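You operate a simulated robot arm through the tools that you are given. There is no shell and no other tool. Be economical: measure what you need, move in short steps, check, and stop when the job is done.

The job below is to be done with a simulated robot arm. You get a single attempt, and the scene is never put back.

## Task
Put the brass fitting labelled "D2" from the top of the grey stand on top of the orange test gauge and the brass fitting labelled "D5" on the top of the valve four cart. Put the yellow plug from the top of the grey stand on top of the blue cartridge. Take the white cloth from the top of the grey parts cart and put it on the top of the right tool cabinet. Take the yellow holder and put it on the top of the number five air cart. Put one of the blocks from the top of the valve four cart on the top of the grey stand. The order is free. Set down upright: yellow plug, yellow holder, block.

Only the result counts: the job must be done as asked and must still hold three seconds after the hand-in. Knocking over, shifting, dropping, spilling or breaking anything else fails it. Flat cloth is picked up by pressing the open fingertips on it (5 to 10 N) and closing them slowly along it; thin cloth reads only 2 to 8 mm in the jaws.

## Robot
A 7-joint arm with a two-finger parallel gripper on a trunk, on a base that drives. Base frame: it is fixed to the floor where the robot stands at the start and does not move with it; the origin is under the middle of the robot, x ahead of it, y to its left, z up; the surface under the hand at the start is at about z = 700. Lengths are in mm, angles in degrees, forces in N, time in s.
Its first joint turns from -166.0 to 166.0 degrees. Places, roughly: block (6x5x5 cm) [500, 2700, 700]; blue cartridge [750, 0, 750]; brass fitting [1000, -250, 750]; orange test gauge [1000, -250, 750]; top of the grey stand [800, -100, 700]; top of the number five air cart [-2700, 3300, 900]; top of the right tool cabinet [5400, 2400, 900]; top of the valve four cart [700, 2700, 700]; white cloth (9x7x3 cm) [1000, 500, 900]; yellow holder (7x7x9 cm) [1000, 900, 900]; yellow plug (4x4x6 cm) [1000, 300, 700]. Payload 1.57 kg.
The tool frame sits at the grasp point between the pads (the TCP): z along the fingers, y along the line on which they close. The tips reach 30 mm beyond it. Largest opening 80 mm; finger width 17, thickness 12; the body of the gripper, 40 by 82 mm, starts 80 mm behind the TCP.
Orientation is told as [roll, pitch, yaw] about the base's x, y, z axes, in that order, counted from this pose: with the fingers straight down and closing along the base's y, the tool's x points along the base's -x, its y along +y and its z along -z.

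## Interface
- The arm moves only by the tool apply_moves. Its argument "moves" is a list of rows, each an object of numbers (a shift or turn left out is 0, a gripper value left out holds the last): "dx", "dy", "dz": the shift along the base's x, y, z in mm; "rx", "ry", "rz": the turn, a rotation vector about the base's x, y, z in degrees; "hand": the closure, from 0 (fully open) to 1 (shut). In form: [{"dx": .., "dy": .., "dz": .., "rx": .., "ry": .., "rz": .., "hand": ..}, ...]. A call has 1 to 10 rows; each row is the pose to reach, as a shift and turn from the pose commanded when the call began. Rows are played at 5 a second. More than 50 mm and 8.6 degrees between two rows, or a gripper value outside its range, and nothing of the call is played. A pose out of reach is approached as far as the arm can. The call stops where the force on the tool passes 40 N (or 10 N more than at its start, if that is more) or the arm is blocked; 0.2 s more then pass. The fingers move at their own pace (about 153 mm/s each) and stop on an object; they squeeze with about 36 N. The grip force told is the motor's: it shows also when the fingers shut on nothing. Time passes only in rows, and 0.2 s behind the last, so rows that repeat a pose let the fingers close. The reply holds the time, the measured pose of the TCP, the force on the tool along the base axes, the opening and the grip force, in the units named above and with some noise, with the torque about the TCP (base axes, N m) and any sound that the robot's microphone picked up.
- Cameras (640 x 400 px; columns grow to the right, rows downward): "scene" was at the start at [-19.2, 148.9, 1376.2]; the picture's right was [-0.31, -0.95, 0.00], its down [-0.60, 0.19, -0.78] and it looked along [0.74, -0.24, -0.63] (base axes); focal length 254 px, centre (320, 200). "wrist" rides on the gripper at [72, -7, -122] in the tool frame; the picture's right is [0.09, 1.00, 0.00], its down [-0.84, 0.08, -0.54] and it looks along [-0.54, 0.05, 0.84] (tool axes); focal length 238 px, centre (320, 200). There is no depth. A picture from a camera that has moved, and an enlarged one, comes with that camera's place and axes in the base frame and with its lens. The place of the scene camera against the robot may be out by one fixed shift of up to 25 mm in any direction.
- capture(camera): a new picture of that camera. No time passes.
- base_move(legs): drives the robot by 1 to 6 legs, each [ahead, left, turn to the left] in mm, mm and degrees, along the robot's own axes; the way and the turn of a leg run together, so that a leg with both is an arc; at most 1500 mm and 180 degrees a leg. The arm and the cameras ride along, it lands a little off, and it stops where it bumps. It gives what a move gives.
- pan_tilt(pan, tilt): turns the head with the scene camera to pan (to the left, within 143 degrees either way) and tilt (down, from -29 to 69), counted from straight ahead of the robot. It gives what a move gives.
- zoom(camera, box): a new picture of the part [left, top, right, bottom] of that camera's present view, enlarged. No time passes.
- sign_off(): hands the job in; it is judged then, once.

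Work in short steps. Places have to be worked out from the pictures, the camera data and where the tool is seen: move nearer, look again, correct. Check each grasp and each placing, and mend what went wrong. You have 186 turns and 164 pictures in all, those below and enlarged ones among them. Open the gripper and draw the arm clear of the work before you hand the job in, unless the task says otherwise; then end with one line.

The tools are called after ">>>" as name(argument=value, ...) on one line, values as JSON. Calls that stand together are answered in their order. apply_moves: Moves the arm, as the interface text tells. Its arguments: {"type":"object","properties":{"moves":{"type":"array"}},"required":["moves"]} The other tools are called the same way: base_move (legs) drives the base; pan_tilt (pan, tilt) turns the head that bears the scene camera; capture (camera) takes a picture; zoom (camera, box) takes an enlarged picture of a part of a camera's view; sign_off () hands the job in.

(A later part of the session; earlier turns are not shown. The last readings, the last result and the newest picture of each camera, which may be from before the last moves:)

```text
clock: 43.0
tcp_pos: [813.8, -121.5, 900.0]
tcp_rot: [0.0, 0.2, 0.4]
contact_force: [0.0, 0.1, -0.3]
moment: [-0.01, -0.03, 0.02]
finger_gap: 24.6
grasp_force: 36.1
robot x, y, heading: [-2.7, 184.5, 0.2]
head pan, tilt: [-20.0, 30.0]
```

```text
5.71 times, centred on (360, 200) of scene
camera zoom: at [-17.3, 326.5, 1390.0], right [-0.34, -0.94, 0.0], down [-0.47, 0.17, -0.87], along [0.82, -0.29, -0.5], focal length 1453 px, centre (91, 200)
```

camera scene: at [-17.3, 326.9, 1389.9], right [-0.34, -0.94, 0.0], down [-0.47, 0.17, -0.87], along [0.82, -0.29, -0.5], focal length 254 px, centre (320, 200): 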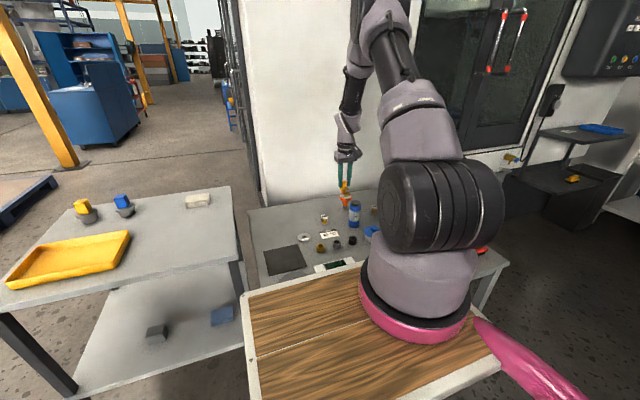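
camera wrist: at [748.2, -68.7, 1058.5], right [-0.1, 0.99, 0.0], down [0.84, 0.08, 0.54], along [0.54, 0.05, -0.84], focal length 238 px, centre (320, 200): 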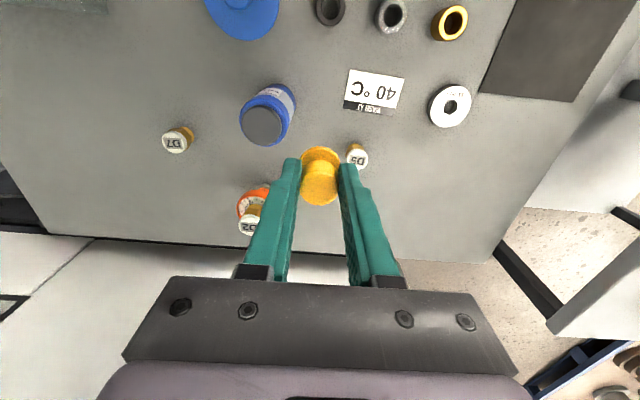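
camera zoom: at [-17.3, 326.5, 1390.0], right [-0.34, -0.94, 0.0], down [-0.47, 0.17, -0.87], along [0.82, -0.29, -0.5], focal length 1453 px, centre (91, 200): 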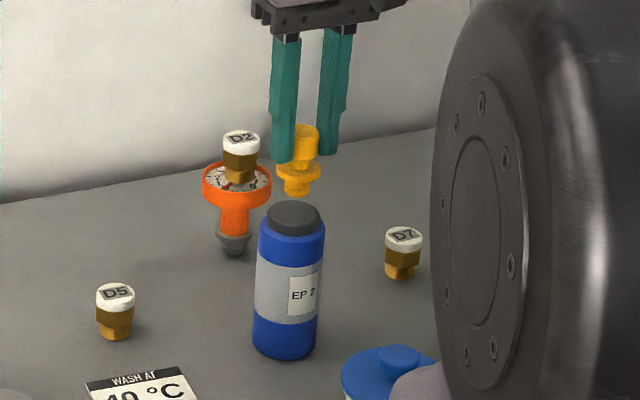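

Alignment is within ~2 mm. I correct slightly and lower gently to contact.

>>> apply_moves(moves=[{"dx": 1, "dy": 2, "dz": -6}, {"dx": 1, "dy": 2, "dz": -10}, {"dx": 1, "dy": 2, "dz": -13}, {"dx": 1, "dy": 2, "dz": -15}])

```text
clock: 44.0
tcp_pos: [816.6, -119.1, 885.9]
tcp_rot: [0.1, 0.1, 0.3]
contact_force: [0.4, -0.3, 0.7]
moment: [0.0, -0.04, 0.04]
finger_gap: 24.4
grasp_force: 35.9
robot x, y, heading: [0.7, 184.9, 0.3]
head pan, tilt: [-20.0, 30.0]
```

>>> apply_moves(moves=[{"dz": -1}, {"dz": -2}, {"dz": -3}])

>>> zoom(camera="scene", box=[320, 165, 400, 235])

```text
clock: 44.8
tcp_pos: [816.8, -120.9, 884.0]
tcp_rot: [0.0, -0.1, 0.3]
contact_force: [-1.3, 0.1, 17.6]
moment: [0.07, 0.06, -0.02]
finger_gap: 24.4
grasp_force: 35.7
robot x, y, heading: [-2.8, 180.7, 0.2]
head pan, tilt: [-20.0, 30.0]
```

```text
5.71 times, centred on (360, 200) of scene
camera zoom: at [-17.9, 326.7, 1389.9], right [-0.34, -0.94, 0.0], down [-0.47, 0.17, -0.87], along [0.82, -0.29, -0.5], focal length 1453 px, centre (91, 200)
```

zoom: 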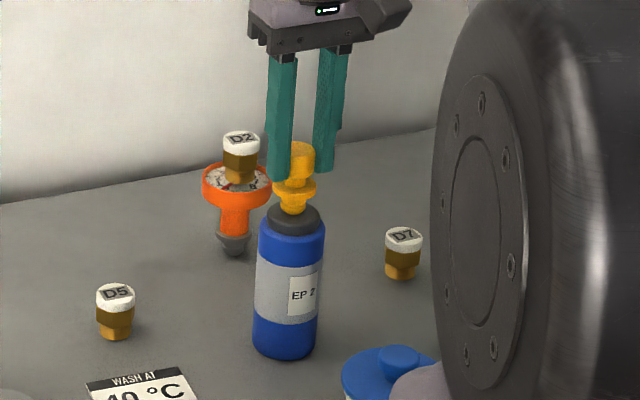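

Contact at 884, plug sits on the cap centre. I ease up 2 mm, release and rise.

>>> apply_moves(moves=[{"dz": 2}, {"dz": 2, "hand": 0.4}, {"dz": 2, "hand": 0.4}, {"dz": 20, "hand": 0.4}, {"dz": 60, "hand": 0.2}, {"dz": 90, "hand": 0}])

>>> zoom(camera="scene", box=[320, 165, 400, 235])

>>> capture(camera="wrist")

```text
clock: 46.1
tcp_pos: [817.0, -120.5, 973.9]
tcp_rot: [0.0, 0.2, 0.3]
contact_force: [0.8, 0.1, -0.1]
moment: [0.03, 0.01, 0.01]
finger_gap: 80.2
grasp_force: 0.0
robot x, y, heading: [0.4, 182.6, 0.5]
head pan, tilt: [-20.0, 30.0]
```

```text
5.71 times, centred on (360, 200) of scene
camera zoom: at [-16.9, 326.3, 1390.0], right [-0.34, -0.94, 0.0], down [-0.47, 0.17, -0.87], along [0.82, -0.29, -0.5], focal length 1453 px, centre (91, 200)
```

zoom: 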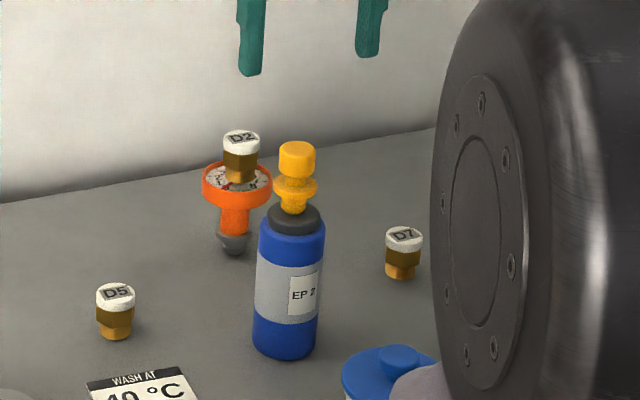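

```text
122 pictures are left
camera wrist: at [746.7, -128.0, 1094.9], right [-0.1, 1.0, 0.0], down [0.84, 0.08, 0.54], along [0.54, 0.05, -0.84], focal length 238 px, centre (320, 200)
```

wrist: 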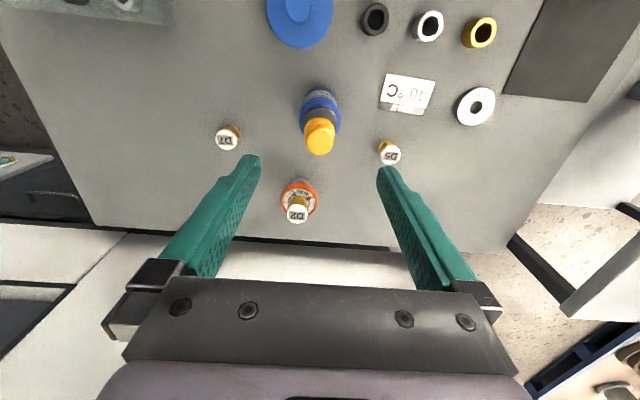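

Plug stands well. Next D5 at about (878,-4): I move over it.

>>> apply_moves(moves=[{"dx": 20, "dy": 35, "dz": -10}, {"dx": 40, "dy": 75, "dz": -25}, {"dx": 60, "dy": 116, "dz": -45}, {"dx": 60, "dy": 116, "dz": -90}, {"dx": 60, "dy": 116, "dz": -134}])

>>> capture(camera="wrist")

```text
clock: 47.4
tcp_pos: [875.3, -3.2, 839.9]
tcp_rot: [-0.1, 0.0, 0.3]
contact_force: [0.2, -0.4, 0.9]
moment: [0.02, 0.01, 0.01]
finger_gap: 80.1
grasp_force: 0.0
robot x, y, heading: [0.5, 184.0, 0.4]
head pan, tilt: [-20.0, 30.0]
```

```text
121 pictures are left
camera wrist: at [804.6, -10.8, 960.8], right [-0.1, 1.0, 0.0], down [0.84, 0.08, 0.54], along [0.54, 0.05, -0.84], focal length 238 px, centre (320, 200)
```

wrist: 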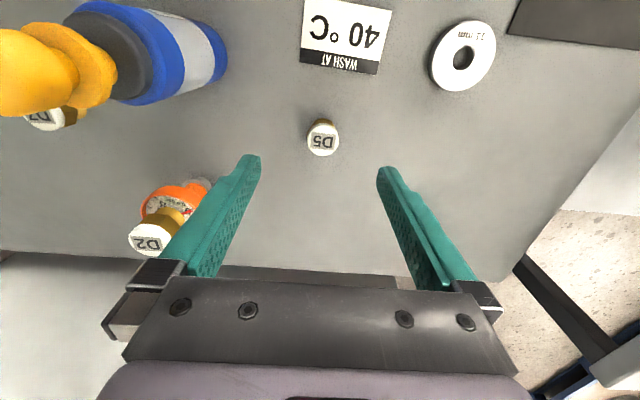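

D5 at (879,-1). I lower and grip.

>>> apply_moves(moves=[{"dx": 3, "dy": 2, "dz": -45}, {"dx": 3, "dy": 2, "dz": -85}, {"dx": 3, "dy": 2, "dz": -101}, {"dx": 3, "dy": 2, "dz": -101}, {"dx": 3, "dy": 2, "dz": -101, "hand": 1}, {"dx": 3, "dy": 2, "dz": -101, "hand": 1}, {"dx": 3, "dy": 2, "dz": -101, "hand": 1}])

>>> apply_moves(moves=[{"dz": 40}, {"dz": 90}, {"dz": 140}, {"dx": -40, "dz": 180}, {"dx": -80, "dz": 220}, {"dx": -120, "dy": 30, "dz": 245}, {"dx": -160, "dy": 50, "dz": 265}, {"dx": -200, "dy": 70, "dz": 285}])

>>> capture(camera="wrist")

```text
clock: 49.0
tcp_pos: [879.0, -2.1, 737.4]
tcp_rot: [0.0, 0.1, 0.3]
contact_force: [0.9, -0.3, 0.4]
moment: [0.03, 0.0, -0.01]
finger_gap: 32.0
grasp_force: 35.7
robot x, y, heading: [-3.0, 182.5, 0.4]
head pan, tilt: [-20.0, 30.0]
```

```text
refused: row 4 steps farther than a row can; nothing moved
```

```text
120 pictures are left
camera wrist: at [808.7, -9.3, 858.1], right [-0.1, 1.0, 0.0], down [0.84, 0.08, 0.54], along [0.54, 0.05, -0.84], focal length 238 px, centre (320, 200)
```

wrist: 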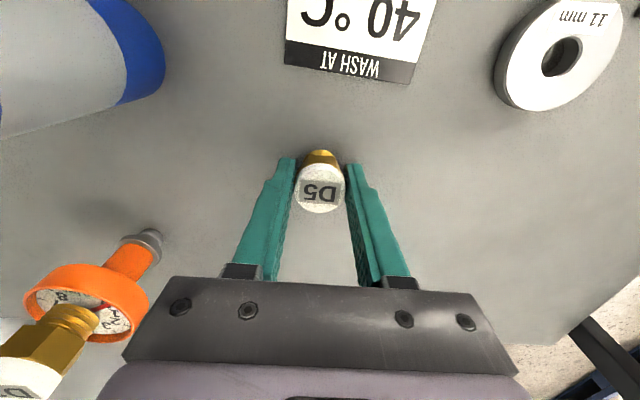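

D5 is gripped (32 mm). I lift it high, pull the arm in, and look behind to the left.

>>> apply_moves(moves=[{"dz": 45}, {"dz": 90}, {"dz": 135}, {"dx": -30, "dz": 165}, {"dx": -65, "dz": 195}, {"dx": -100, "dy": 25, "dz": 220}, {"dx": -135, "dy": 50, "dz": 245}, {"dx": -170, "dy": 75, "dz": 270}, {"dx": -205, "dy": 95, "dz": 295}, {"dx": -240, "dy": 115, "dz": 320}])

>>> pan_tilt(pan=140, tilt=30)

>>> capture(camera="scene")

>>> pan_tilt(pan=75, tilt=25)

>>> capture(camera="scene")

```text
clock: 51.1
tcp_pos: [640.9, 112.7, 1055.9]
tcp_rot: [0.1, 0.1, 0.3]
contact_force: [1.3, 0.1, -2.7]
moment: [-0.02, 0.04, 0.01]
finger_gap: 32.1
grasp_force: 35.5
robot x, y, heading: [2.3, 186.8, 0.2]
head pan, tilt: [-20.0, 30.0]
```

```text
clock: 53.6
tcp_pos: [639.5, 112.8, 1055.3]
tcp_rot: [-0.1, 0.1, 0.3]
contact_force: [0.7, -1.1, -1.4]
moment: [0.0, 0.0, 0.02]
finger_gap: 32.1
grasp_force: 36.0
robot x, y, heading: [-0.1, 181.8, 0.3]
head pan, tilt: [140.0, 30.0]
```

```text
119 pictures are left
camera scene: at [-171.9, 414.8, 1390.0], right [0.64, 0.77, 0.0], down [0.38, -0.32, -0.87], along [-0.67, 0.55, -0.5], focal length 254 px, centre (320, 200)
```

scene: 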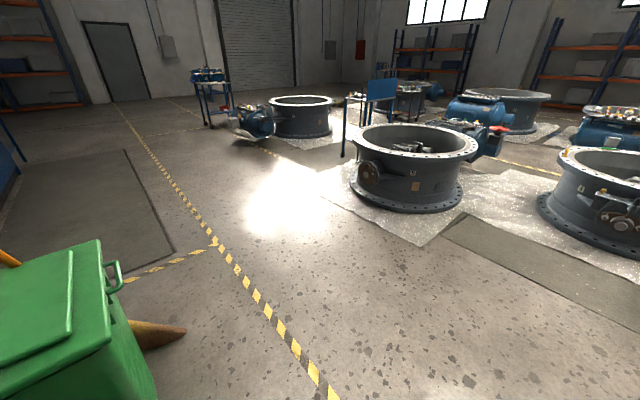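

```text
clock: 55.0
tcp_pos: [640.5, 113.1, 1056.2]
tcp_rot: [0.0, 0.1, 0.4]
contact_force: [-0.3, -0.1, -2.1]
moment: [0.03, 0.03, -0.01]
finger_gap: 32.0
grasp_force: 36.0
robot x, y, heading: [0.7, 183.2, 0.5]
head pan, tilt: [75.0, 25.0]
```

```text
118 pictures are left
camera scene: at [-79.1, 446.1, 1398.0], right [0.97, -0.25, 0.0], down [-0.11, -0.41, -0.91], along [0.23, 0.88, -0.42], focal length 254 px, centre (320, 200)
```

scene: 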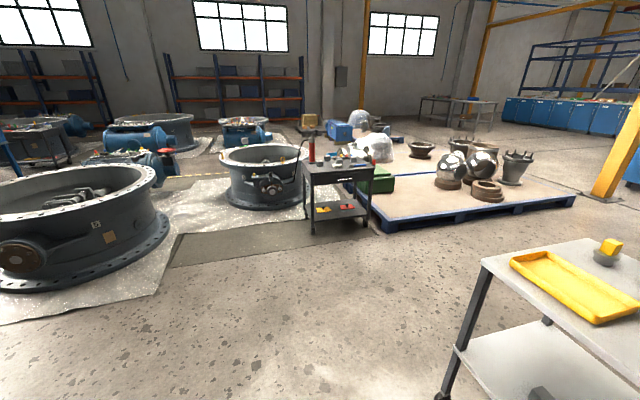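

Free path: the valve four cart spans about x 400–1030, near edge y≈2620. I back off, strafe left, turn to face +y and approach, ending near (700,1930).

>>> base_move(legs=[[-150, 0, 0], [0, 1500, 0], [0, 0, 90], [200, -850, 0]])

>>> pan_tilt(pan=-5, tilt=35)

>>> capture(camera="scene")

>>> capture(camera="wrist")

```text
clock: 71.2
tcp_pos: [738.8, 2496.9, 1055.9]
tcp_rot: [0.0, 0.1, 91.1]
contact_force: [-0.4, -0.6, -0.9]
moment: [0.02, -0.01, 0.02]
finger_gap: 32.0
grasp_force: 36.4
robot x, y, heading: [676.2, 1852.8, 90.9]
head pan, tilt: [75.0, 25.0]
```

```text
clock: 72.7
tcp_pos: [737.9, 2496.3, 1055.5]
tcp_rot: [0.0, 0.1, 91.0]
contact_force: [0.5, 0.2, -0.2]
moment: [-0.02, -0.01, 0.02]
finger_gap: 31.8
grasp_force: 36.3
robot x, y, heading: [676.4, 1853.0, 90.6]
head pan, tilt: [-5.0, 35.0]
```

```text
117 pictures are left
camera scene: at [494.5, 1824.9, 1382.2], right [1.0, -0.07, 0.0], down [-0.04, -0.57, -0.82], along [0.06, 0.82, -0.57], focal length 254 px, centre (320, 200)
```

scene: 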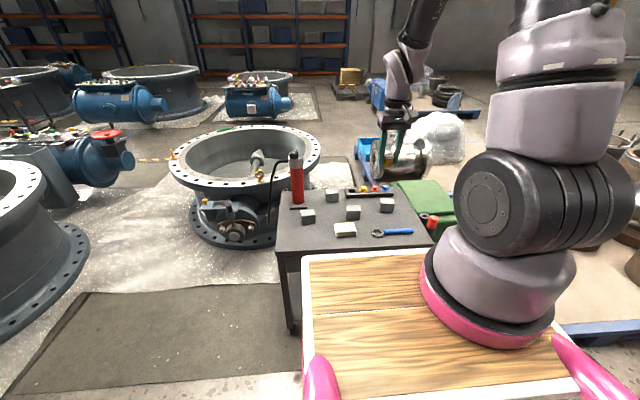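

```text
116 pictures are left
camera wrist: at [748.0, 2425.0, 1176.7], right [-0.99, -0.11, 0.0], down [-0.09, 0.84, 0.54], along [-0.06, 0.54, -0.84], focal length 238 px, centre (320, 200)
```

wrist: 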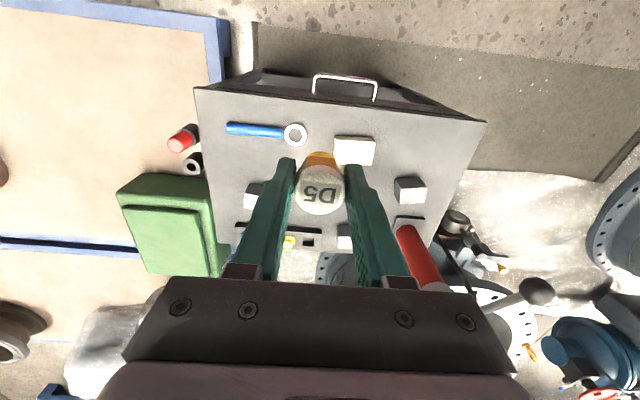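

I zoom on the cart top to choose a free spot for D5 and a block to take.

>>> zoom(camera="scene", box=[265, 150, 445, 262])

>>> zoom(camera="wrist", box=[180, 80, 500, 290])

```text
3.56 times, centred on (355, 206) of scene
camera zoom: at [494.5, 1824.9, 1382.2], right [1.0, -0.07, 0.0], down [-0.04, -0.57, -0.82], along [0.06, 0.82, -0.57], focal length 904 px, centre (196, 179)
```

zoom: 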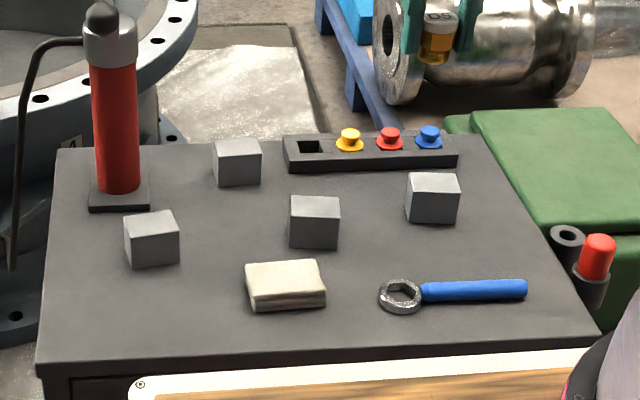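

```text
1.90 times, centred on (340, 185) of wrist
camera zoom: at [748.0, 2425.0, 1176.7], right [-0.99, -0.11, 0.0], down [-0.09, 0.84, 0.54], along [-0.06, 0.54, -0.84], focal length 454 px, centre (282, 229)
```

zoom: 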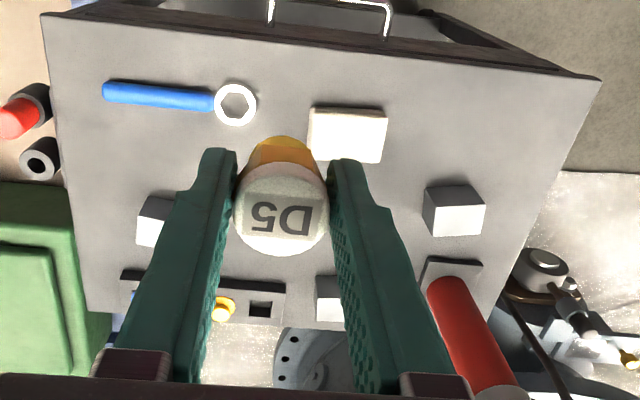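

A free spot is at about (500,2578), the near-left corner. I carry D5 there, staying high until above it.

>>> apply_moves(moves=[{"dx": -35, "dy": 12, "dz": -25}, {"dx": -70, "dy": 24, "dz": -50}, {"dx": -105, "dy": 36, "dz": -80}, {"dx": -140, "dy": 48, "dz": -110}, {"dx": -175, "dy": 60, "dz": -140}, {"dx": -210, "dy": 72, "dz": -170}, {"dx": -236, "dy": 80, "dz": -205}, {"dx": -236, "dy": 80, "dz": -225}])

>>> capture(camera="wrist")

>>> zoom(camera="scene", box=[265, 150, 445, 262])

```text
clock: 74.5
tcp_pos: [505.0, 2577.9, 829.9]
tcp_rot: [0.1, 0.1, 91.0]
contact_force: [0.2, -0.2, -1.6]
moment: [0.05, 0.01, -0.01]
finger_gap: 32.1
grasp_force: 36.0
robot x, y, heading: [679.5, 1852.1, 91.0]
head pan, tilt: [-5.0, 35.0]
```

```text
113 pictures are left
camera wrist: at [513.6, 2505.9, 951.6], right [-0.99, -0.11, 0.0], down [-0.09, 0.84, 0.54], along [-0.06, 0.54, -0.84], focal length 238 px, centre (320, 200)
```

wrist: 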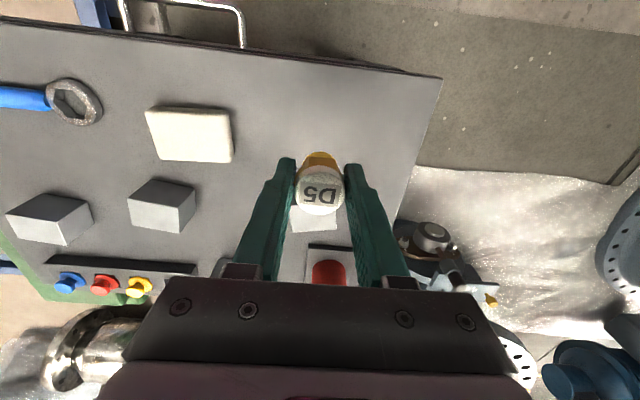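

```text
3.56 times, centred on (355, 206) of scene
camera zoom: at [494.6, 1824.7, 1382.2], right [1.0, -0.07, 0.0], down [-0.04, -0.57, -0.82], along [0.06, 0.82, -0.57], focal length 904 px, centre (196, 179)
```

zoom: 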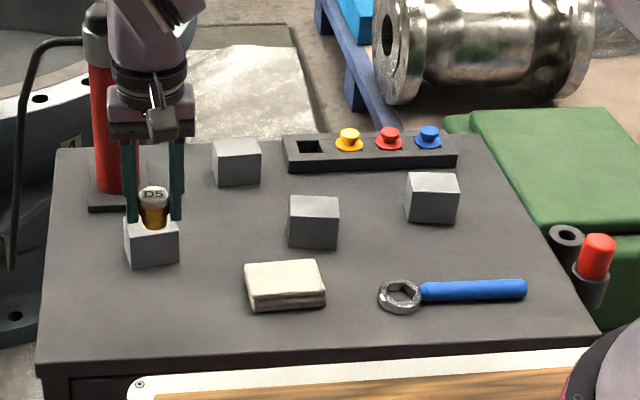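

Block A lies behind (y≈2630+), so this spot is clear. I lower to 750 then gently.

>>> apply_moves(moves=[{"dy": -6, "dz": -40}, {"dy": -6, "dz": -70}, {"dy": -6, "dz": -80}, {"dy": -6, "dz": -84}, {"dy": -6, "dz": -87}])

>>> zoom(camera="scene", box=[265, 150, 445, 262])

```text
clock: 75.7
tcp_pos: [502.5, 2571.2, 744.1]
tcp_rot: [0.1, 0.1, 91.0]
contact_force: [0.2, 0.0, -1.1]
moment: [0.0, -0.02, 0.02]
finger_gap: 32.0
grasp_force: 35.9
robot x, y, heading: [677.0, 1850.3, 91.1]
head pan, tilt: [-5.0, 35.0]
```

```text
3.56 times, centred on (355, 206) of scene
camera zoom: at [494.5, 1824.9, 1382.2], right [1.0, -0.07, 0.0], down [-0.04, -0.57, -0.82], along [0.06, 0.82, -0.57], focal length 904 px, centre (196, 179)
```

zoom: 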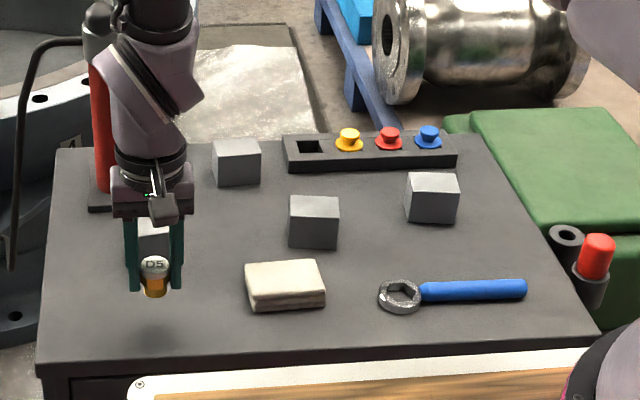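

>>> apply_moves(moves=[{"dz": -2}, {"dz": -4}, {"dz": -6}, {"dz": -8}])

```text
clock: 76.7
tcp_pos: [501.8, 2571.0, 734.2]
tcp_rot: [0.0, 0.2, 91.1]
contact_force: [-0.1, -0.5, -0.9]
moment: [-0.03, -0.04, -0.03]
finger_gap: 31.8
grasp_force: 36.2
robot x, y, heading: [681.6, 1856.1, 90.6]
head pan, tilt: [-5.0, 35.0]
```

No contact yet; a little further.

>>> apply_moves(moves=[{"dz": -1.5}, {"dz": -3}, {"dz": -4.5}])

```text
clock: 77.5
tcp_pos: [502.7, 2570.6, 731.6]
tcp_rot: [0.0, 0.1, 91.0]
contact_force: [-0.4, 0.0, -1.7]
moment: [0.01, -0.04, -0.01]
finger_gap: 31.9
grasp_force: 36.5
robot x, y, heading: [676.2, 1859.0, 91.0]
head pan, tilt: [-5.0, 35.0]
```

>>> apply_moves(moves=[{"dz": -1.5}, {"dz": -3}, {"dz": -4.5}, {"dz": -6}])

>>> zoom(camera="scene", box=[285, 205, 365, 265])

```text
clock: 78.5
tcp_pos: [503.0, 2569.7, 725.0]
tcp_rot: [0.2, 0.1, 91.0]
contact_force: [-0.1, 0.5, -1.5]
moment: [0.01, -0.01, -0.02]
finger_gap: 31.9
grasp_force: 36.3
robot x, y, heading: [677.5, 1854.7, 91.2]
head pan, tilt: [-5.0, 35.0]
```

```text
6.67 times, centred on (325, 235) of scene
camera zoom: at [494.5, 1824.9, 1382.2], right [1.0, -0.07, 0.0], down [-0.04, -0.57, -0.82], along [0.06, 0.82, -0.57], focal length 1695 px, centre (287, -33)
```

zoom: 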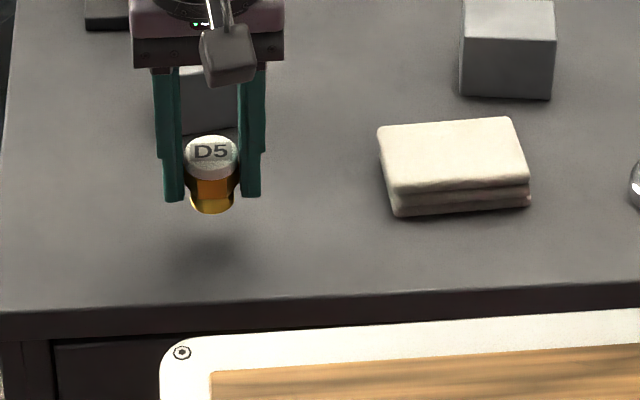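

The shadow shows it is still ~25 mm up, so this cart is lower (~670). I continue in 3 mm steps.

>>> apply_moves(moves=[{"dz": -3}, {"dz": -6}, {"dz": -9}, {"dz": -12}, {"dz": -14}, {"dz": -16}])

>>> zoom(camera="scene", box=[285, 205, 365, 265])

```text
clock: 79.9
tcp_pos: [503.8, 2571.0, 709.9]
tcp_rot: [-0.1, 0.1, 91.1]
contact_force: [-0.1, 0.0, -0.5]
moment: [0.0, 0.0, 0.01]
finger_gap: 31.8
grasp_force: 35.8
robot x, y, heading: [675.9, 1854.0, 91.1]
head pan, tilt: [-5.0, 35.0]
```

```text
6.67 times, centred on (325, 235) of scene
camera zoom: at [494.5, 1824.9, 1382.2], right [1.0, -0.07, 0.0], down [-0.04, -0.57, -0.82], along [0.06, 0.82, -0.57], focal length 1695 px, centre (287, -33)
```

zoom: 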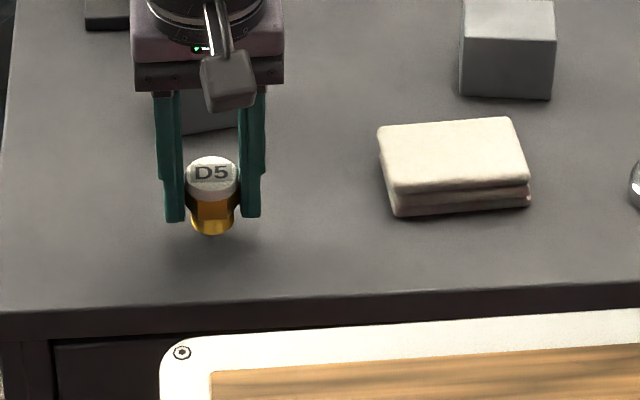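

Closer; continue in 2 mm steps.

>>> apply_moves(moves=[{"dz": -2}, {"dz": -4}, {"dz": -6}, {"dz": -8}])

```text
clock: 80.9
tcp_pos: [502.7, 2570.3, 701.6]
tcp_rot: [-0.1, 0.1, 91.1]
contact_force: [-0.4, 0.2, -0.4]
moment: [0.02, 0.02, -0.01]
finger_gap: 32.0
grasp_force: 36.0
robot x, y, heading: [675.8, 1853.3, 91.0]
head pan, tilt: [-5.0, 35.0]
```

>>> apply_moves(moves=[{"dz": -1.5}, {"dz": -3}, {"dz": -4.5}, {"dz": -6}])

>>> zoom(camera="scene", box=[285, 205, 365, 265])

```text
clock: 81.9
tcp_pos: [503.0, 2570.5, 696.2]
tcp_rot: [0.1, 0.0, 91.0]
contact_force: [2.3, -6.4, 25.0]
moment: [-0.15, -0.06, 0.02]
finger_gap: 32.0
grasp_force: 35.7
robot x, y, heading: [677.0, 1856.8, 91.2]
head pan, tilt: [-5.0, 35.0]
```

```text
6.67 times, centred on (325, 235) of scene
camera zoom: at [494.8, 1823.9, 1382.2], right [1.0, -0.07, 0.0], down [-0.04, -0.57, -0.82], along [0.06, 0.82, -0.57], focal length 1695 px, centre (287, -33)
```

zoom: 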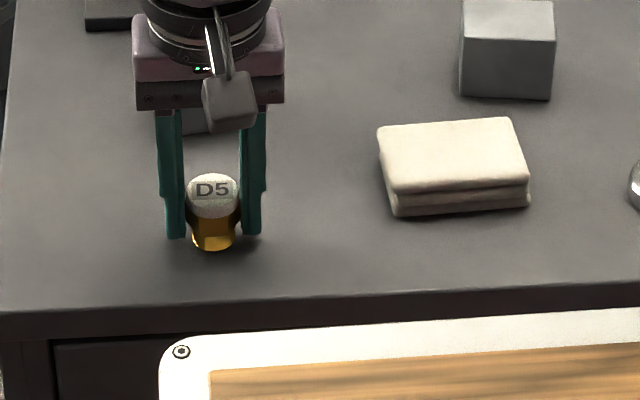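

Contact at z≈697 (surface ≈661). I ease up, release and rise.

>>> apply_moves(moves=[{"dz": 1.5}, {"dz": 1.5, "hand": 0.4}, {"dz": 1.5, "hand": 0.4}, {"dz": 20, "hand": 0.4}, {"dz": 60, "hand": 0.4}, {"dz": 100, "hand": 0}, {"dz": 130, "dy": 20, "hand": 0}, {"dz": 150, "dy": 40, "hand": 0}])

>>> capture(camera="wrist")

>>> zoom(camera="scene", box=[265, 150, 445, 262])

```text
clock: 83.7
tcp_pos: [502.8, 2610.5, 847.3]
tcp_rot: [0.1, 0.2, 91.0]
contact_force: [-0.4, -0.6, -0.7]
moment: [-0.05, -0.01, -0.01]
finger_gap: 80.0
grasp_force: 0.0
robot x, y, heading: [679.1, 1853.8, 91.0]
head pan, tilt: [-5.0, 35.0]
```

```text
107 pictures are left
camera wrist: at [512.0, 2538.8, 968.0], right [-0.99, -0.11, 0.0], down [-0.09, 0.84, 0.54], along [-0.06, 0.54, -0.84], focal length 238 px, centre (320, 200)
```

wrist: 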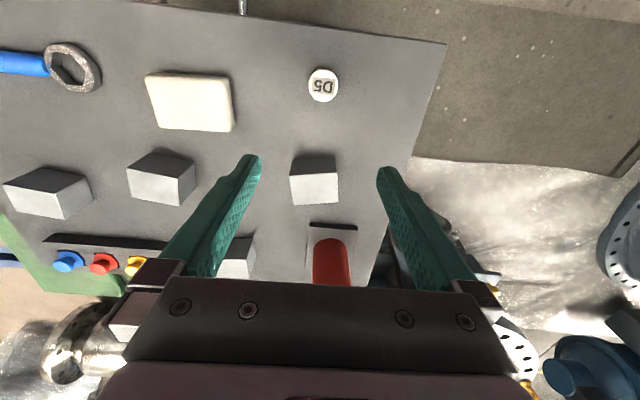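

```text
3.56 times, centred on (355, 206) of scene
camera zoom: at [494.4, 1824.9, 1382.2], right [1.0, -0.07, 0.0], down [-0.04, -0.57, -0.82], along [0.06, 0.82, -0.57], focal length 904 px, centre (196, 179)
```

zoom: 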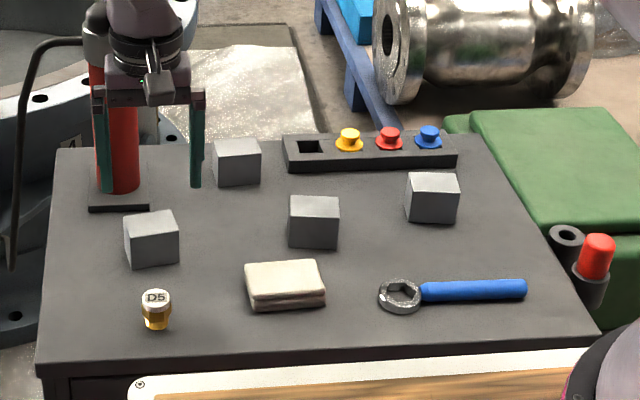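

D5 stands on the cart. I zoom on block A to get its yaw.

>>> zoom(camera="wrist", box=[260, 130, 380, 230])

```text
4.00 times, centred on (320, 180) of wrist
camera zoom: at [512.0, 2538.8, 968.0], right [-0.99, -0.11, 0.0], down [-0.09, 0.84, 0.54], along [-0.06, 0.54, -0.84], focal length 953 px, centre (320, 280)
```

zoom: 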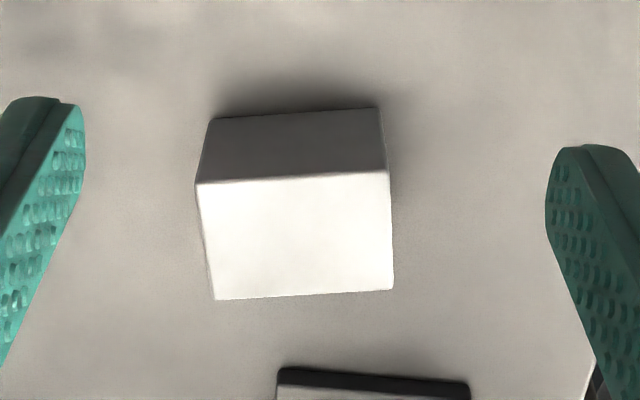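

Block A: centre (502,2689), yaw ≈10°, top ≈711. I rotate 9°, move above and lower over it to z≈698.

>>> apply_moves(moves=[{"dy": 25, "rz": 4.5}, {"dy": 50, "rz": 9}, {"dy": 79, "rz": 9}, {"dy": 79, "dz": -40, "rz": 9}, {"dy": 79, "dz": -80, "rz": 9}, {"dy": 79, "dz": -110, "rz": 9}])

>>> capture(camera="wrist")

```text
clock: 84.1
tcp_pos: [507.2, 2625.9, 843.3]
tcp_rot: [-0.3, 0.6, 94.2]
contact_force: [5.9, -2.9, 2.2]
moment: [0.6, 1.09, 0.02]
finger_gap: 80.2
grasp_force: 0.0
robot x, y, heading: [678.0, 1855.1, 90.9]
head pan, tilt: [-5.0, 35.0]
stopped in row 1: the force on the tool passed its limit at 50 N (the readings are from after the stop); the commanded pose is now the measured one
```

```text
104 pictures are left
camera wrist: at [519.8, 2555.0, 966.0], right [-0.99, -0.17, 0.0], down [-0.14, 0.83, 0.53], along [-0.09, 0.53, -0.85], focal length 238 px, centre (320, 200)
```

wrist: 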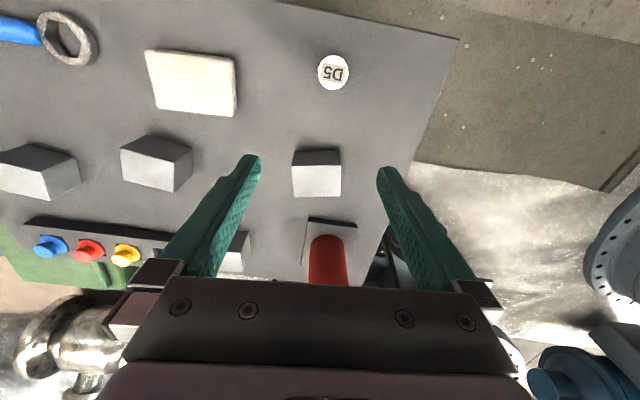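

The hand touched something — probably the tall red pump behind the block. I look.

>>> capture(camera="scene")

>>> zoom(camera="scene", box=[255, 110, 375, 220])

```text
103 pictures are left
camera scene: at [495.1, 1824.6, 1382.2], right [1.0, -0.07, 0.0], down [-0.04, -0.57, -0.82], along [0.06, 0.82, -0.57], focal length 254 px, centre (320, 200)
```

scene: 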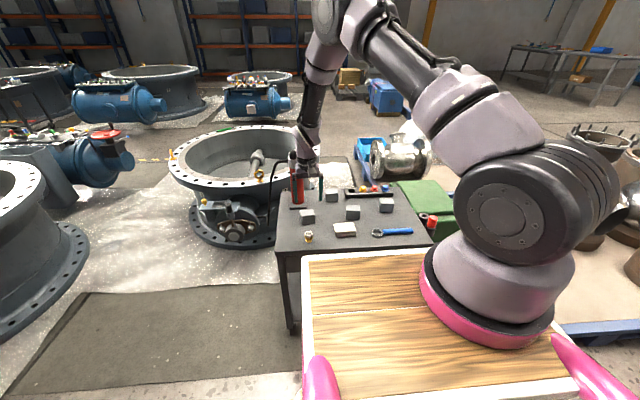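

```text
3.64 times, centred on (315, 165) of scene
camera zoom: at [495.1, 1824.6, 1382.2], right [1.0, -0.07, 0.0], down [-0.04, -0.57, -0.82], along [0.06, 0.82, -0.57], focal length 924 px, centre (338, 327)
```

zoom: 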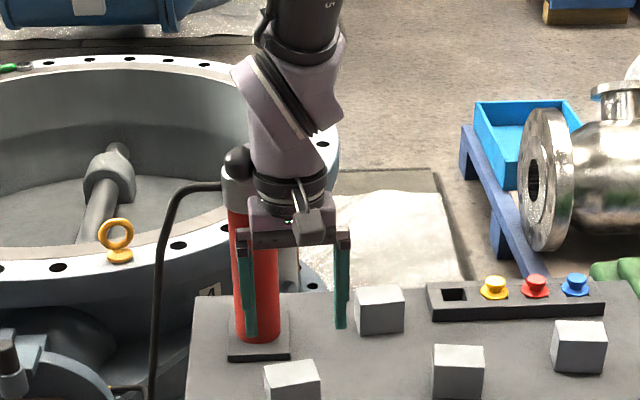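

The pump still stands in place. I back off and choose the middle block instead, away from the pump.

>>> apply_moves(moves=[{"dx": 2, "dy": -15}, {"dx": 5, "dy": -35}, {"dx": 45, "dy": -40, "dz": 5, "rz": -1.5}, {"dx": 90, "dy": -40, "dz": 10, "rz": -3}, {"dx": 135, "dy": -40, "dz": 15, "rz": -3.3}, {"dx": 180, "dy": -40, "dz": 20, "rz": -3.3}])

>>> capture(camera="wrist")

>>> zoom(camera="scene", box=[265, 130, 445, 262])

```text
clock: 85.5
tcp_pos: [682.9, 2585.4, 863.3]
tcp_rot: [-0.2, 0.7, 91.2]
contact_force: [-0.1, -0.3, -0.6]
moment: [-0.02, -0.05, 0.03]
finger_gap: 80.1
grasp_force: 0.0
robot x, y, heading: [675.7, 1853.1, 90.7]
head pan, tilt: [-5.0, 35.0]
```

```text
101 pictures are left
camera wrist: at [692.0, 2514.1, 985.1], right [-0.99, -0.11, 0.0], down [-0.1, 0.84, 0.53], along [-0.06, 0.53, -0.85], focal length 238 px, centre (320, 200)
```

wrist: 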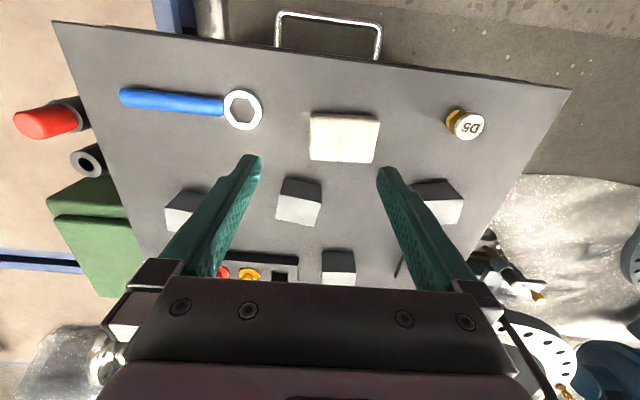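

```text
3.03 times, centred on (355, 196) of scene
camera zoom: at [494.1, 1824.6, 1382.1], right [1.0, -0.07, 0.0], down [-0.04, -0.57, -0.82], along [0.06, 0.82, -0.57], focal length 770 px, centre (214, 212)
```

zoom: 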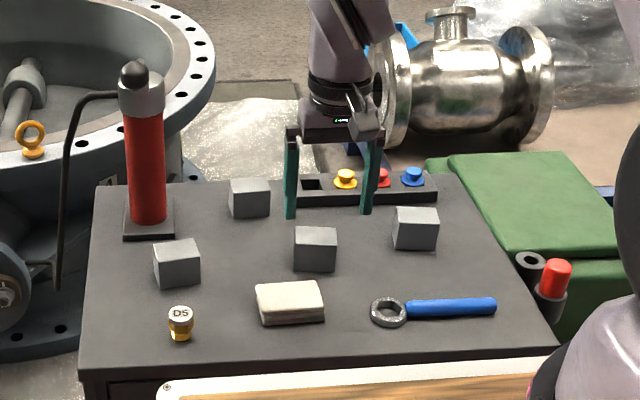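

Pump is unmoved. I zoom on the middle block to measure it.

>>> zoom(camera="wrist", box=[240, 150, 360, 250])

```text
4.00 times, centred on (300, 200) of wrist
camera zoom: at [692.0, 2514.1, 985.1], right [-0.99, -0.11, 0.0], down [-0.1, 0.84, 0.53], along [-0.06, 0.53, -0.85], focal length 953 px, centre (400, 200)
```

zoom: 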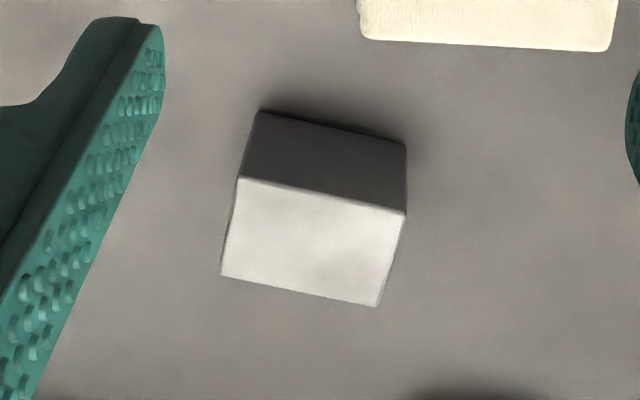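

Middle block: centre (701,2707), long side yaw ≈-8°. I move above it turning the gripper accordingly.

>>> apply_moves(moves=[{"dx": 6, "dy": 40, "dz": -5, "rx": 0.3, "ry": 0.1, "rz": -4.5}, {"dx": 12, "dy": 80, "dz": -15, "rx": 0.7, "ry": 0.2, "rz": -9.4}, {"dx": 18, "dy": 121, "dz": -30, "rx": 0.7, "ry": 0.2, "rz": -9.4}, {"dx": 18, "dy": 121, "dz": -65, "rx": 0.7, "ry": 0.2, "rz": -9.4}, {"dx": 18, "dy": 121, "dz": -95, "rx": 0.7, "ry": 0.2, "rz": -9.4}])

>>> capture(camera="wrist")

```text
clock: 86.7
tcp_pos: [705.0, 2707.9, 770.1]
tcp_rot: [-0.1, -0.1, 81.6]
contact_force: [0.4, -0.6, 0.9]
moment: [-0.01, -0.01, 0.02]
finger_gap: 80.1
grasp_force: 0.0
robot x, y, heading: [676.6, 1854.5, 91.0]
head pan, tilt: [-5.0, 35.0]
```

```text
98 pictures are left
camera wrist: at [702.2, 2634.7, 891.0], right [-1.0, 0.05, 0.0], down [0.05, 0.84, 0.54], along [0.03, 0.54, -0.84], focal length 238 px, centre (320, 200)
```

wrist: 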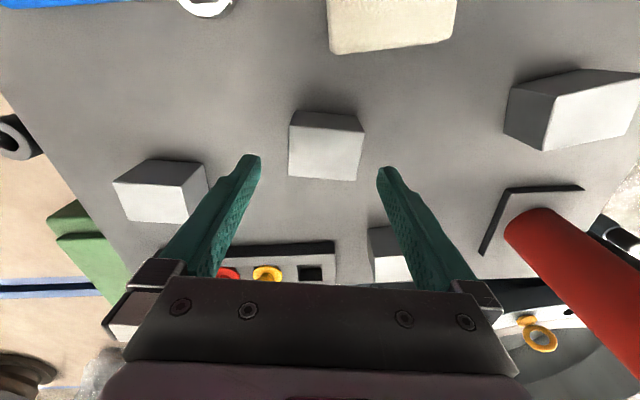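

Aligned. I shift 4 mm, lower to z≈697 and close on the block.

>>> apply_moves(moves=[{"dx": -4, "dy": -1, "dz": -30}, {"dx": -4, "dy": -1, "dz": -60}, {"dx": -4, "dy": -1, "dz": -73}, {"dx": -4, "dy": -1, "dz": -73, "hand": 1}, {"dx": -4, "dy": -1, "dz": -73, "hand": 1}, {"dx": -4, "dy": -1, "dz": -73, "hand": 1}])

>>> capture(camera="wrist")

```text
clock: 88.1
tcp_pos: [700.1, 2706.2, 695.9]
tcp_rot: [0.0, 0.0, 81.7]
contact_force: [-0.4, -0.4, 0.4]
moment: [-0.02, 0.01, -0.01]
finger_gap: 59.8
grasp_force: 35.8
robot x, y, heading: [677.9, 1857.2, 90.8]
head pan, tilt: [-5.0, 35.0]
```

```text
97 pictures are left
camera wrist: at [697.0, 2633.6, 817.5], right [-1.0, 0.05, 0.0], down [0.05, 0.84, 0.54], along [0.03, 0.54, -0.84], focal length 238 px, centre (320, 200)
```

wrist: 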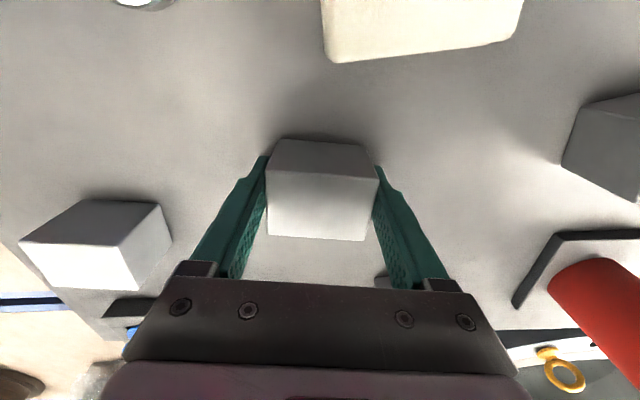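

Block gripped (59.8 mm). I lift it, draw the arm in, and drive back to the stand along the same way.

>>> apply_moves(moves=[{"dz": 40}, {"dz": 85}, {"dz": 130}, {"dz": 175}, {"dy": -20, "dz": 215}, {"dy": -50, "dz": 250}, {"dy": -90, "dz": 275, "rz": 3}, {"dy": -130, "dz": 300, "rz": 6}, {"dy": -170, "dz": 325, "rz": 9}, {"dy": -210, "dz": 350, "rz": 9}])

>>> base_move(legs=[[-200, 850, 0], [0, 0, -90.9], [0, -1430, 0]])

>>> capture(camera="scene")

```text
clock: 90.3
tcp_pos: [700.4, 2498.2, 1046.5]
tcp_rot: [0.0, -0.1, 90.8]
contact_force: [0.7, 0.3, -3.5]
moment: [-0.06, -0.02, 0.05]
finger_gap: 59.8
grasp_force: 35.5
robot x, y, heading: [674.6, 1851.8, 91.0]
head pan, tilt: [-5.0, 35.0]
```

```text
clock: 105.6
tcp_pos: [452.3, 184.6, 1046.5]
tcp_rot: [0.0, -0.1, -0.2]
contact_force: [-0.3, 0.6, -3.1]
moment: [0.01, 0.02, 0.01]
finger_gap: 59.7
grasp_force: 35.9
robot x, y, heading: [-194.2, 215.4, 0.1]
head pan, tilt: [-5.0, 35.0]
```

```text
96 pictures are left
camera scene: at [-204.7, 384.8, 1382.2], right [-0.08, -1.0, 0.0], down [-0.57, 0.05, -0.82], along [0.82, -0.07, -0.57], focal length 254 px, centre (320, 200)
```

scene: 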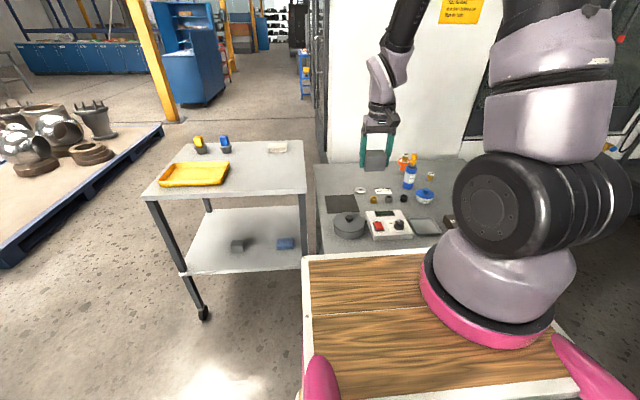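

Now ahead 190 mm to the working distance and look with the wrist camera.

>>> base_move(legs=[[190, -60, 0]])

>>> capture(camera="wrist")

>>> zoom(camera="scene", box=[290, 130, 470, 260])

```text
clock: 107.2
tcp_pos: [642.3, 124.5, 1048.2]
tcp_rot: [0.0, -0.1, -0.3]
contact_force: [-0.1, 0.7, -3.0]
moment: [0.03, -0.01, -0.02]
finger_gap: 60.0
grasp_force: 36.4
robot x, y, heading: [-0.5, 158.4, 0.2]
head pan, tilt: [-5.0, 35.0]
```

```text
95 pictures are left
camera wrist: at [571.1, 118.4, 1167.8], right [-0.09, 1.0, 0.0], down [0.84, 0.07, 0.54], along [0.54, 0.05, -0.84], focal length 238 px, centre (320, 200)
```

wrist: 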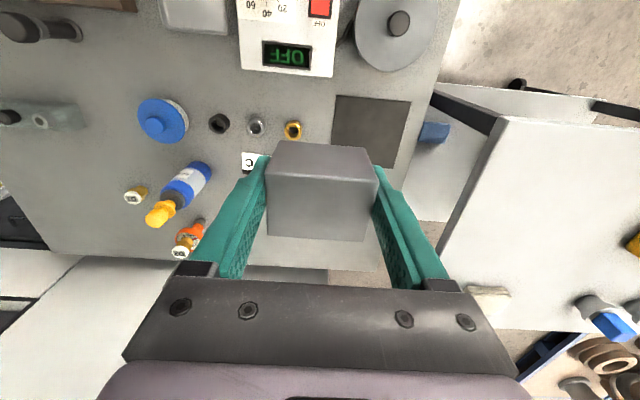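

```text
3.08 times, centred on (380, 195) of scene
camera zoom: at [-14.1, 325.7, 1382.2], right [-0.09, -1.0, 0.0], down [-0.57, 0.05, -0.82], along [0.82, -0.07, -0.57], focal length 782 px, centre (135, 215)
```

zoom: 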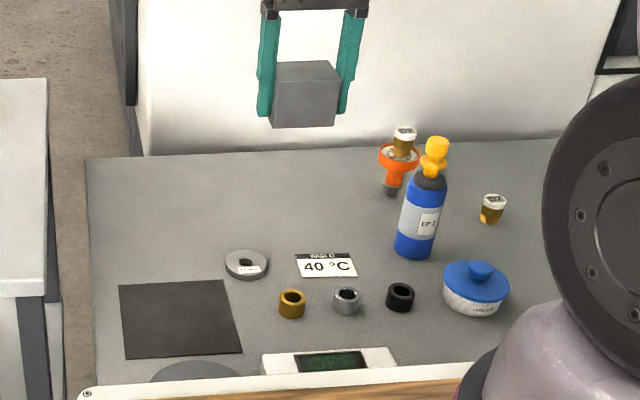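

Free area around (930,112). I carry the block there and lower to ~z 790.

>>> apply_moves(moves=[{"dx": 36, "dz": -20}, {"dx": 72, "dz": -45}, {"dx": 108, "dy": -3, "dz": -70}, {"dx": 144, "dy": -5, "dz": -95}, {"dx": 180, "dy": -7, "dz": -125}, {"dx": 216, "dy": -9, "dz": -155}, {"dx": 252, "dy": -11, "dz": -185}, {"dx": 288, "dy": -12, "dz": -215}, {"dx": 288, "dy": -12, "dz": -255}])

>>> zoom(camera="scene", box=[290, 130, 470, 260])

>>> capture(camera="wrist")

```text
clock: 109.2
tcp_pos: [928.1, 111.6, 791.5]
tcp_rot: [0.0, -0.2, -0.3]
contact_force: [-0.2, -0.4, -2.4]
moment: [-0.01, 0.02, 0.0]
finger_gap: 59.9
grasp_force: 35.6
robot x, y, heading: [-1.0, 160.4, 0.1]
head pan, tilt: [-5.0, 35.0]
```

```text
3.08 times, centred on (380, 195) of scene
camera zoom: at [-14.5, 325.7, 1382.2], right [-0.09, -1.0, 0.0], down [-0.57, 0.05, -0.82], along [0.82, -0.07, -0.57], focal length 782 px, centre (135, 215)
```

zoom: 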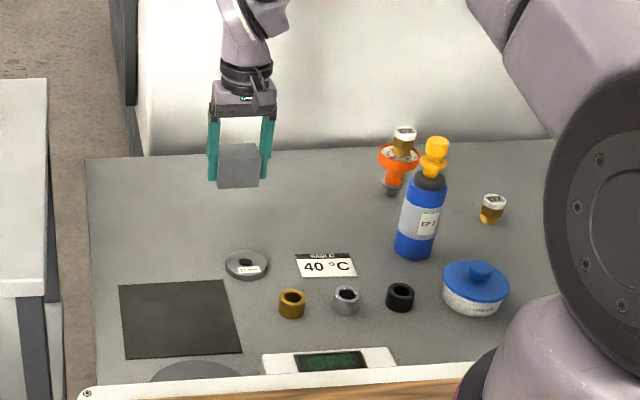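

```text
92 pictures are left
camera wrist: at [857.1, 105.6, 913.3], right [-0.09, 1.0, 0.0], down [0.84, 0.07, 0.54], along [0.54, 0.05, -0.84], focal length 238 px, centre (320, 200)
```

wrist: 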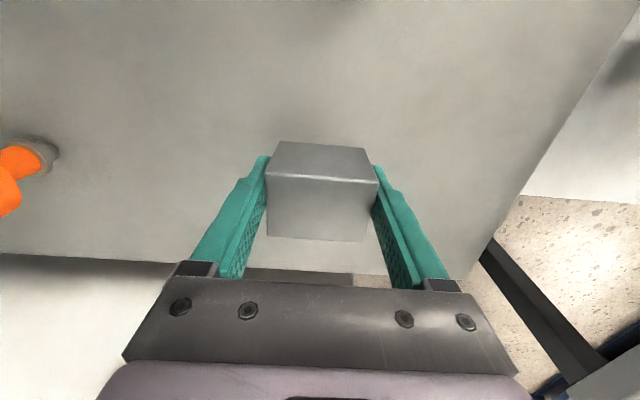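

Clear below. I lower to ~745, then gently.

>>> apply_moves(moves=[{"dz": -25}, {"dz": -40}, {"dz": -46}])

>>> apply_moves(moves=[{"dz": -2}, {"dz": -4}, {"dz": -6}])

```text
clock: 110.0
tcp_pos: [929.5, 112.3, 744.2]
tcp_rot: [0.0, -0.1, -0.4]
contact_force: [0.9, 0.5, -3.4]
moment: [0.0, -0.01, -0.02]
finger_gap: 59.8
grasp_force: 36.2
robot x, y, heading: [-0.6, 159.5, 0.2]
head pan, tilt: [-5.0, 35.0]
```

```text
clock: 110.8
tcp_pos: [930.3, 112.7, 739.0]
tcp_rot: [0.0, -0.1, -0.3]
contact_force: [-0.5, 0.0, -3.6]
moment: [0.0, 0.04, 0.0]
finger_gap: 59.9
grasp_force: 36.2
robot x, y, heading: [0.1, 160.7, -0.1]
head pan, tilt: [-5.0, 35.0]
```

>>> apply_moves(moves=[{"dz": -1.5}, {"dz": -3}, {"dz": -4}])

```text
clock: 111.5
tcp_pos: [930.4, 113.6, 735.2]
tcp_rot: [0.0, -0.2, -0.3]
contact_force: [-0.9, 0.5, 0.0]
moment: [-0.08, 0.13, -0.02]
finger_gap: 59.7
grasp_force: 36.0
robot x, y, heading: [1.0, 160.0, -0.0]
head pan, tilt: [-5.0, 35.0]
```

It is just touching down; half a millimetre more, then release and rise.

>>> apply_moves(moves=[{"dz": -0.7}, {"dz": -0.7, "hand": 0}, {"dz": -0.7, "hand": 0}, {"dz": 30, "hand": 0}, {"dz": 75, "hand": 0}, {"dz": 120, "hand": 0}, {"dx": -20, "dz": 160}, {"dx": -60, "dz": 190}])

>>> capture(camera="wrist")

>>> zoom(camera="scene", box=[290, 130, 470, 260])

```text
clock: 113.3
tcp_pos: [868.7, 117.4, 925.2]
tcp_rot: [0.0, 0.0, -0.4]
contact_force: [0.0, -0.4, -0.5]
moment: [-0.01, -0.02, 0.0]
finger_gap: 80.0
grasp_force: 0.0
robot x, y, heading: [0.7, 158.0, -0.2]
head pan, tilt: [-5.0, 35.0]
```

```text
91 pictures are left
camera wrist: at [798.4, 110.4, 1046.0], right [-0.09, 1.0, 0.0], down [0.84, 0.07, 0.54], along [0.54, 0.05, -0.84], focal length 238 px, centre (320, 200)
```

wrist: 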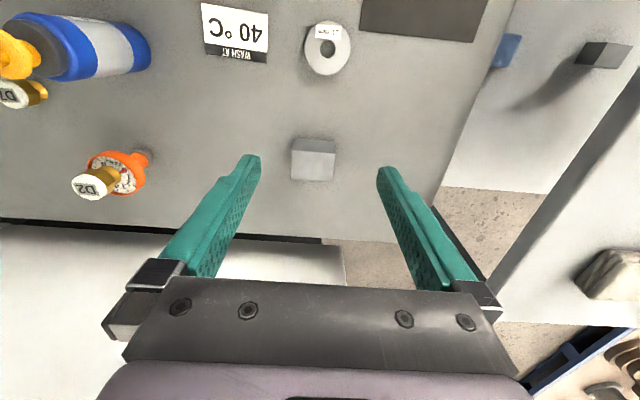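

```text
3.08 times, centred on (380, 195) of scene
camera zoom: at [-13.5, 325.6, 1382.2], right [-0.09, -1.0, 0.0], down [-0.57, 0.05, -0.82], along [0.82, -0.07, -0.57], focal length 782 px, centre (135, 215)
```

zoom: 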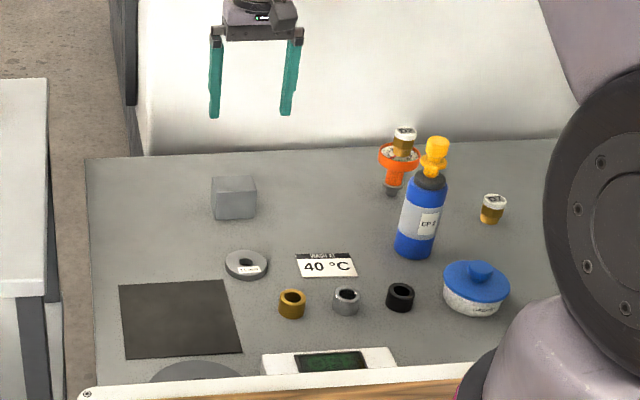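

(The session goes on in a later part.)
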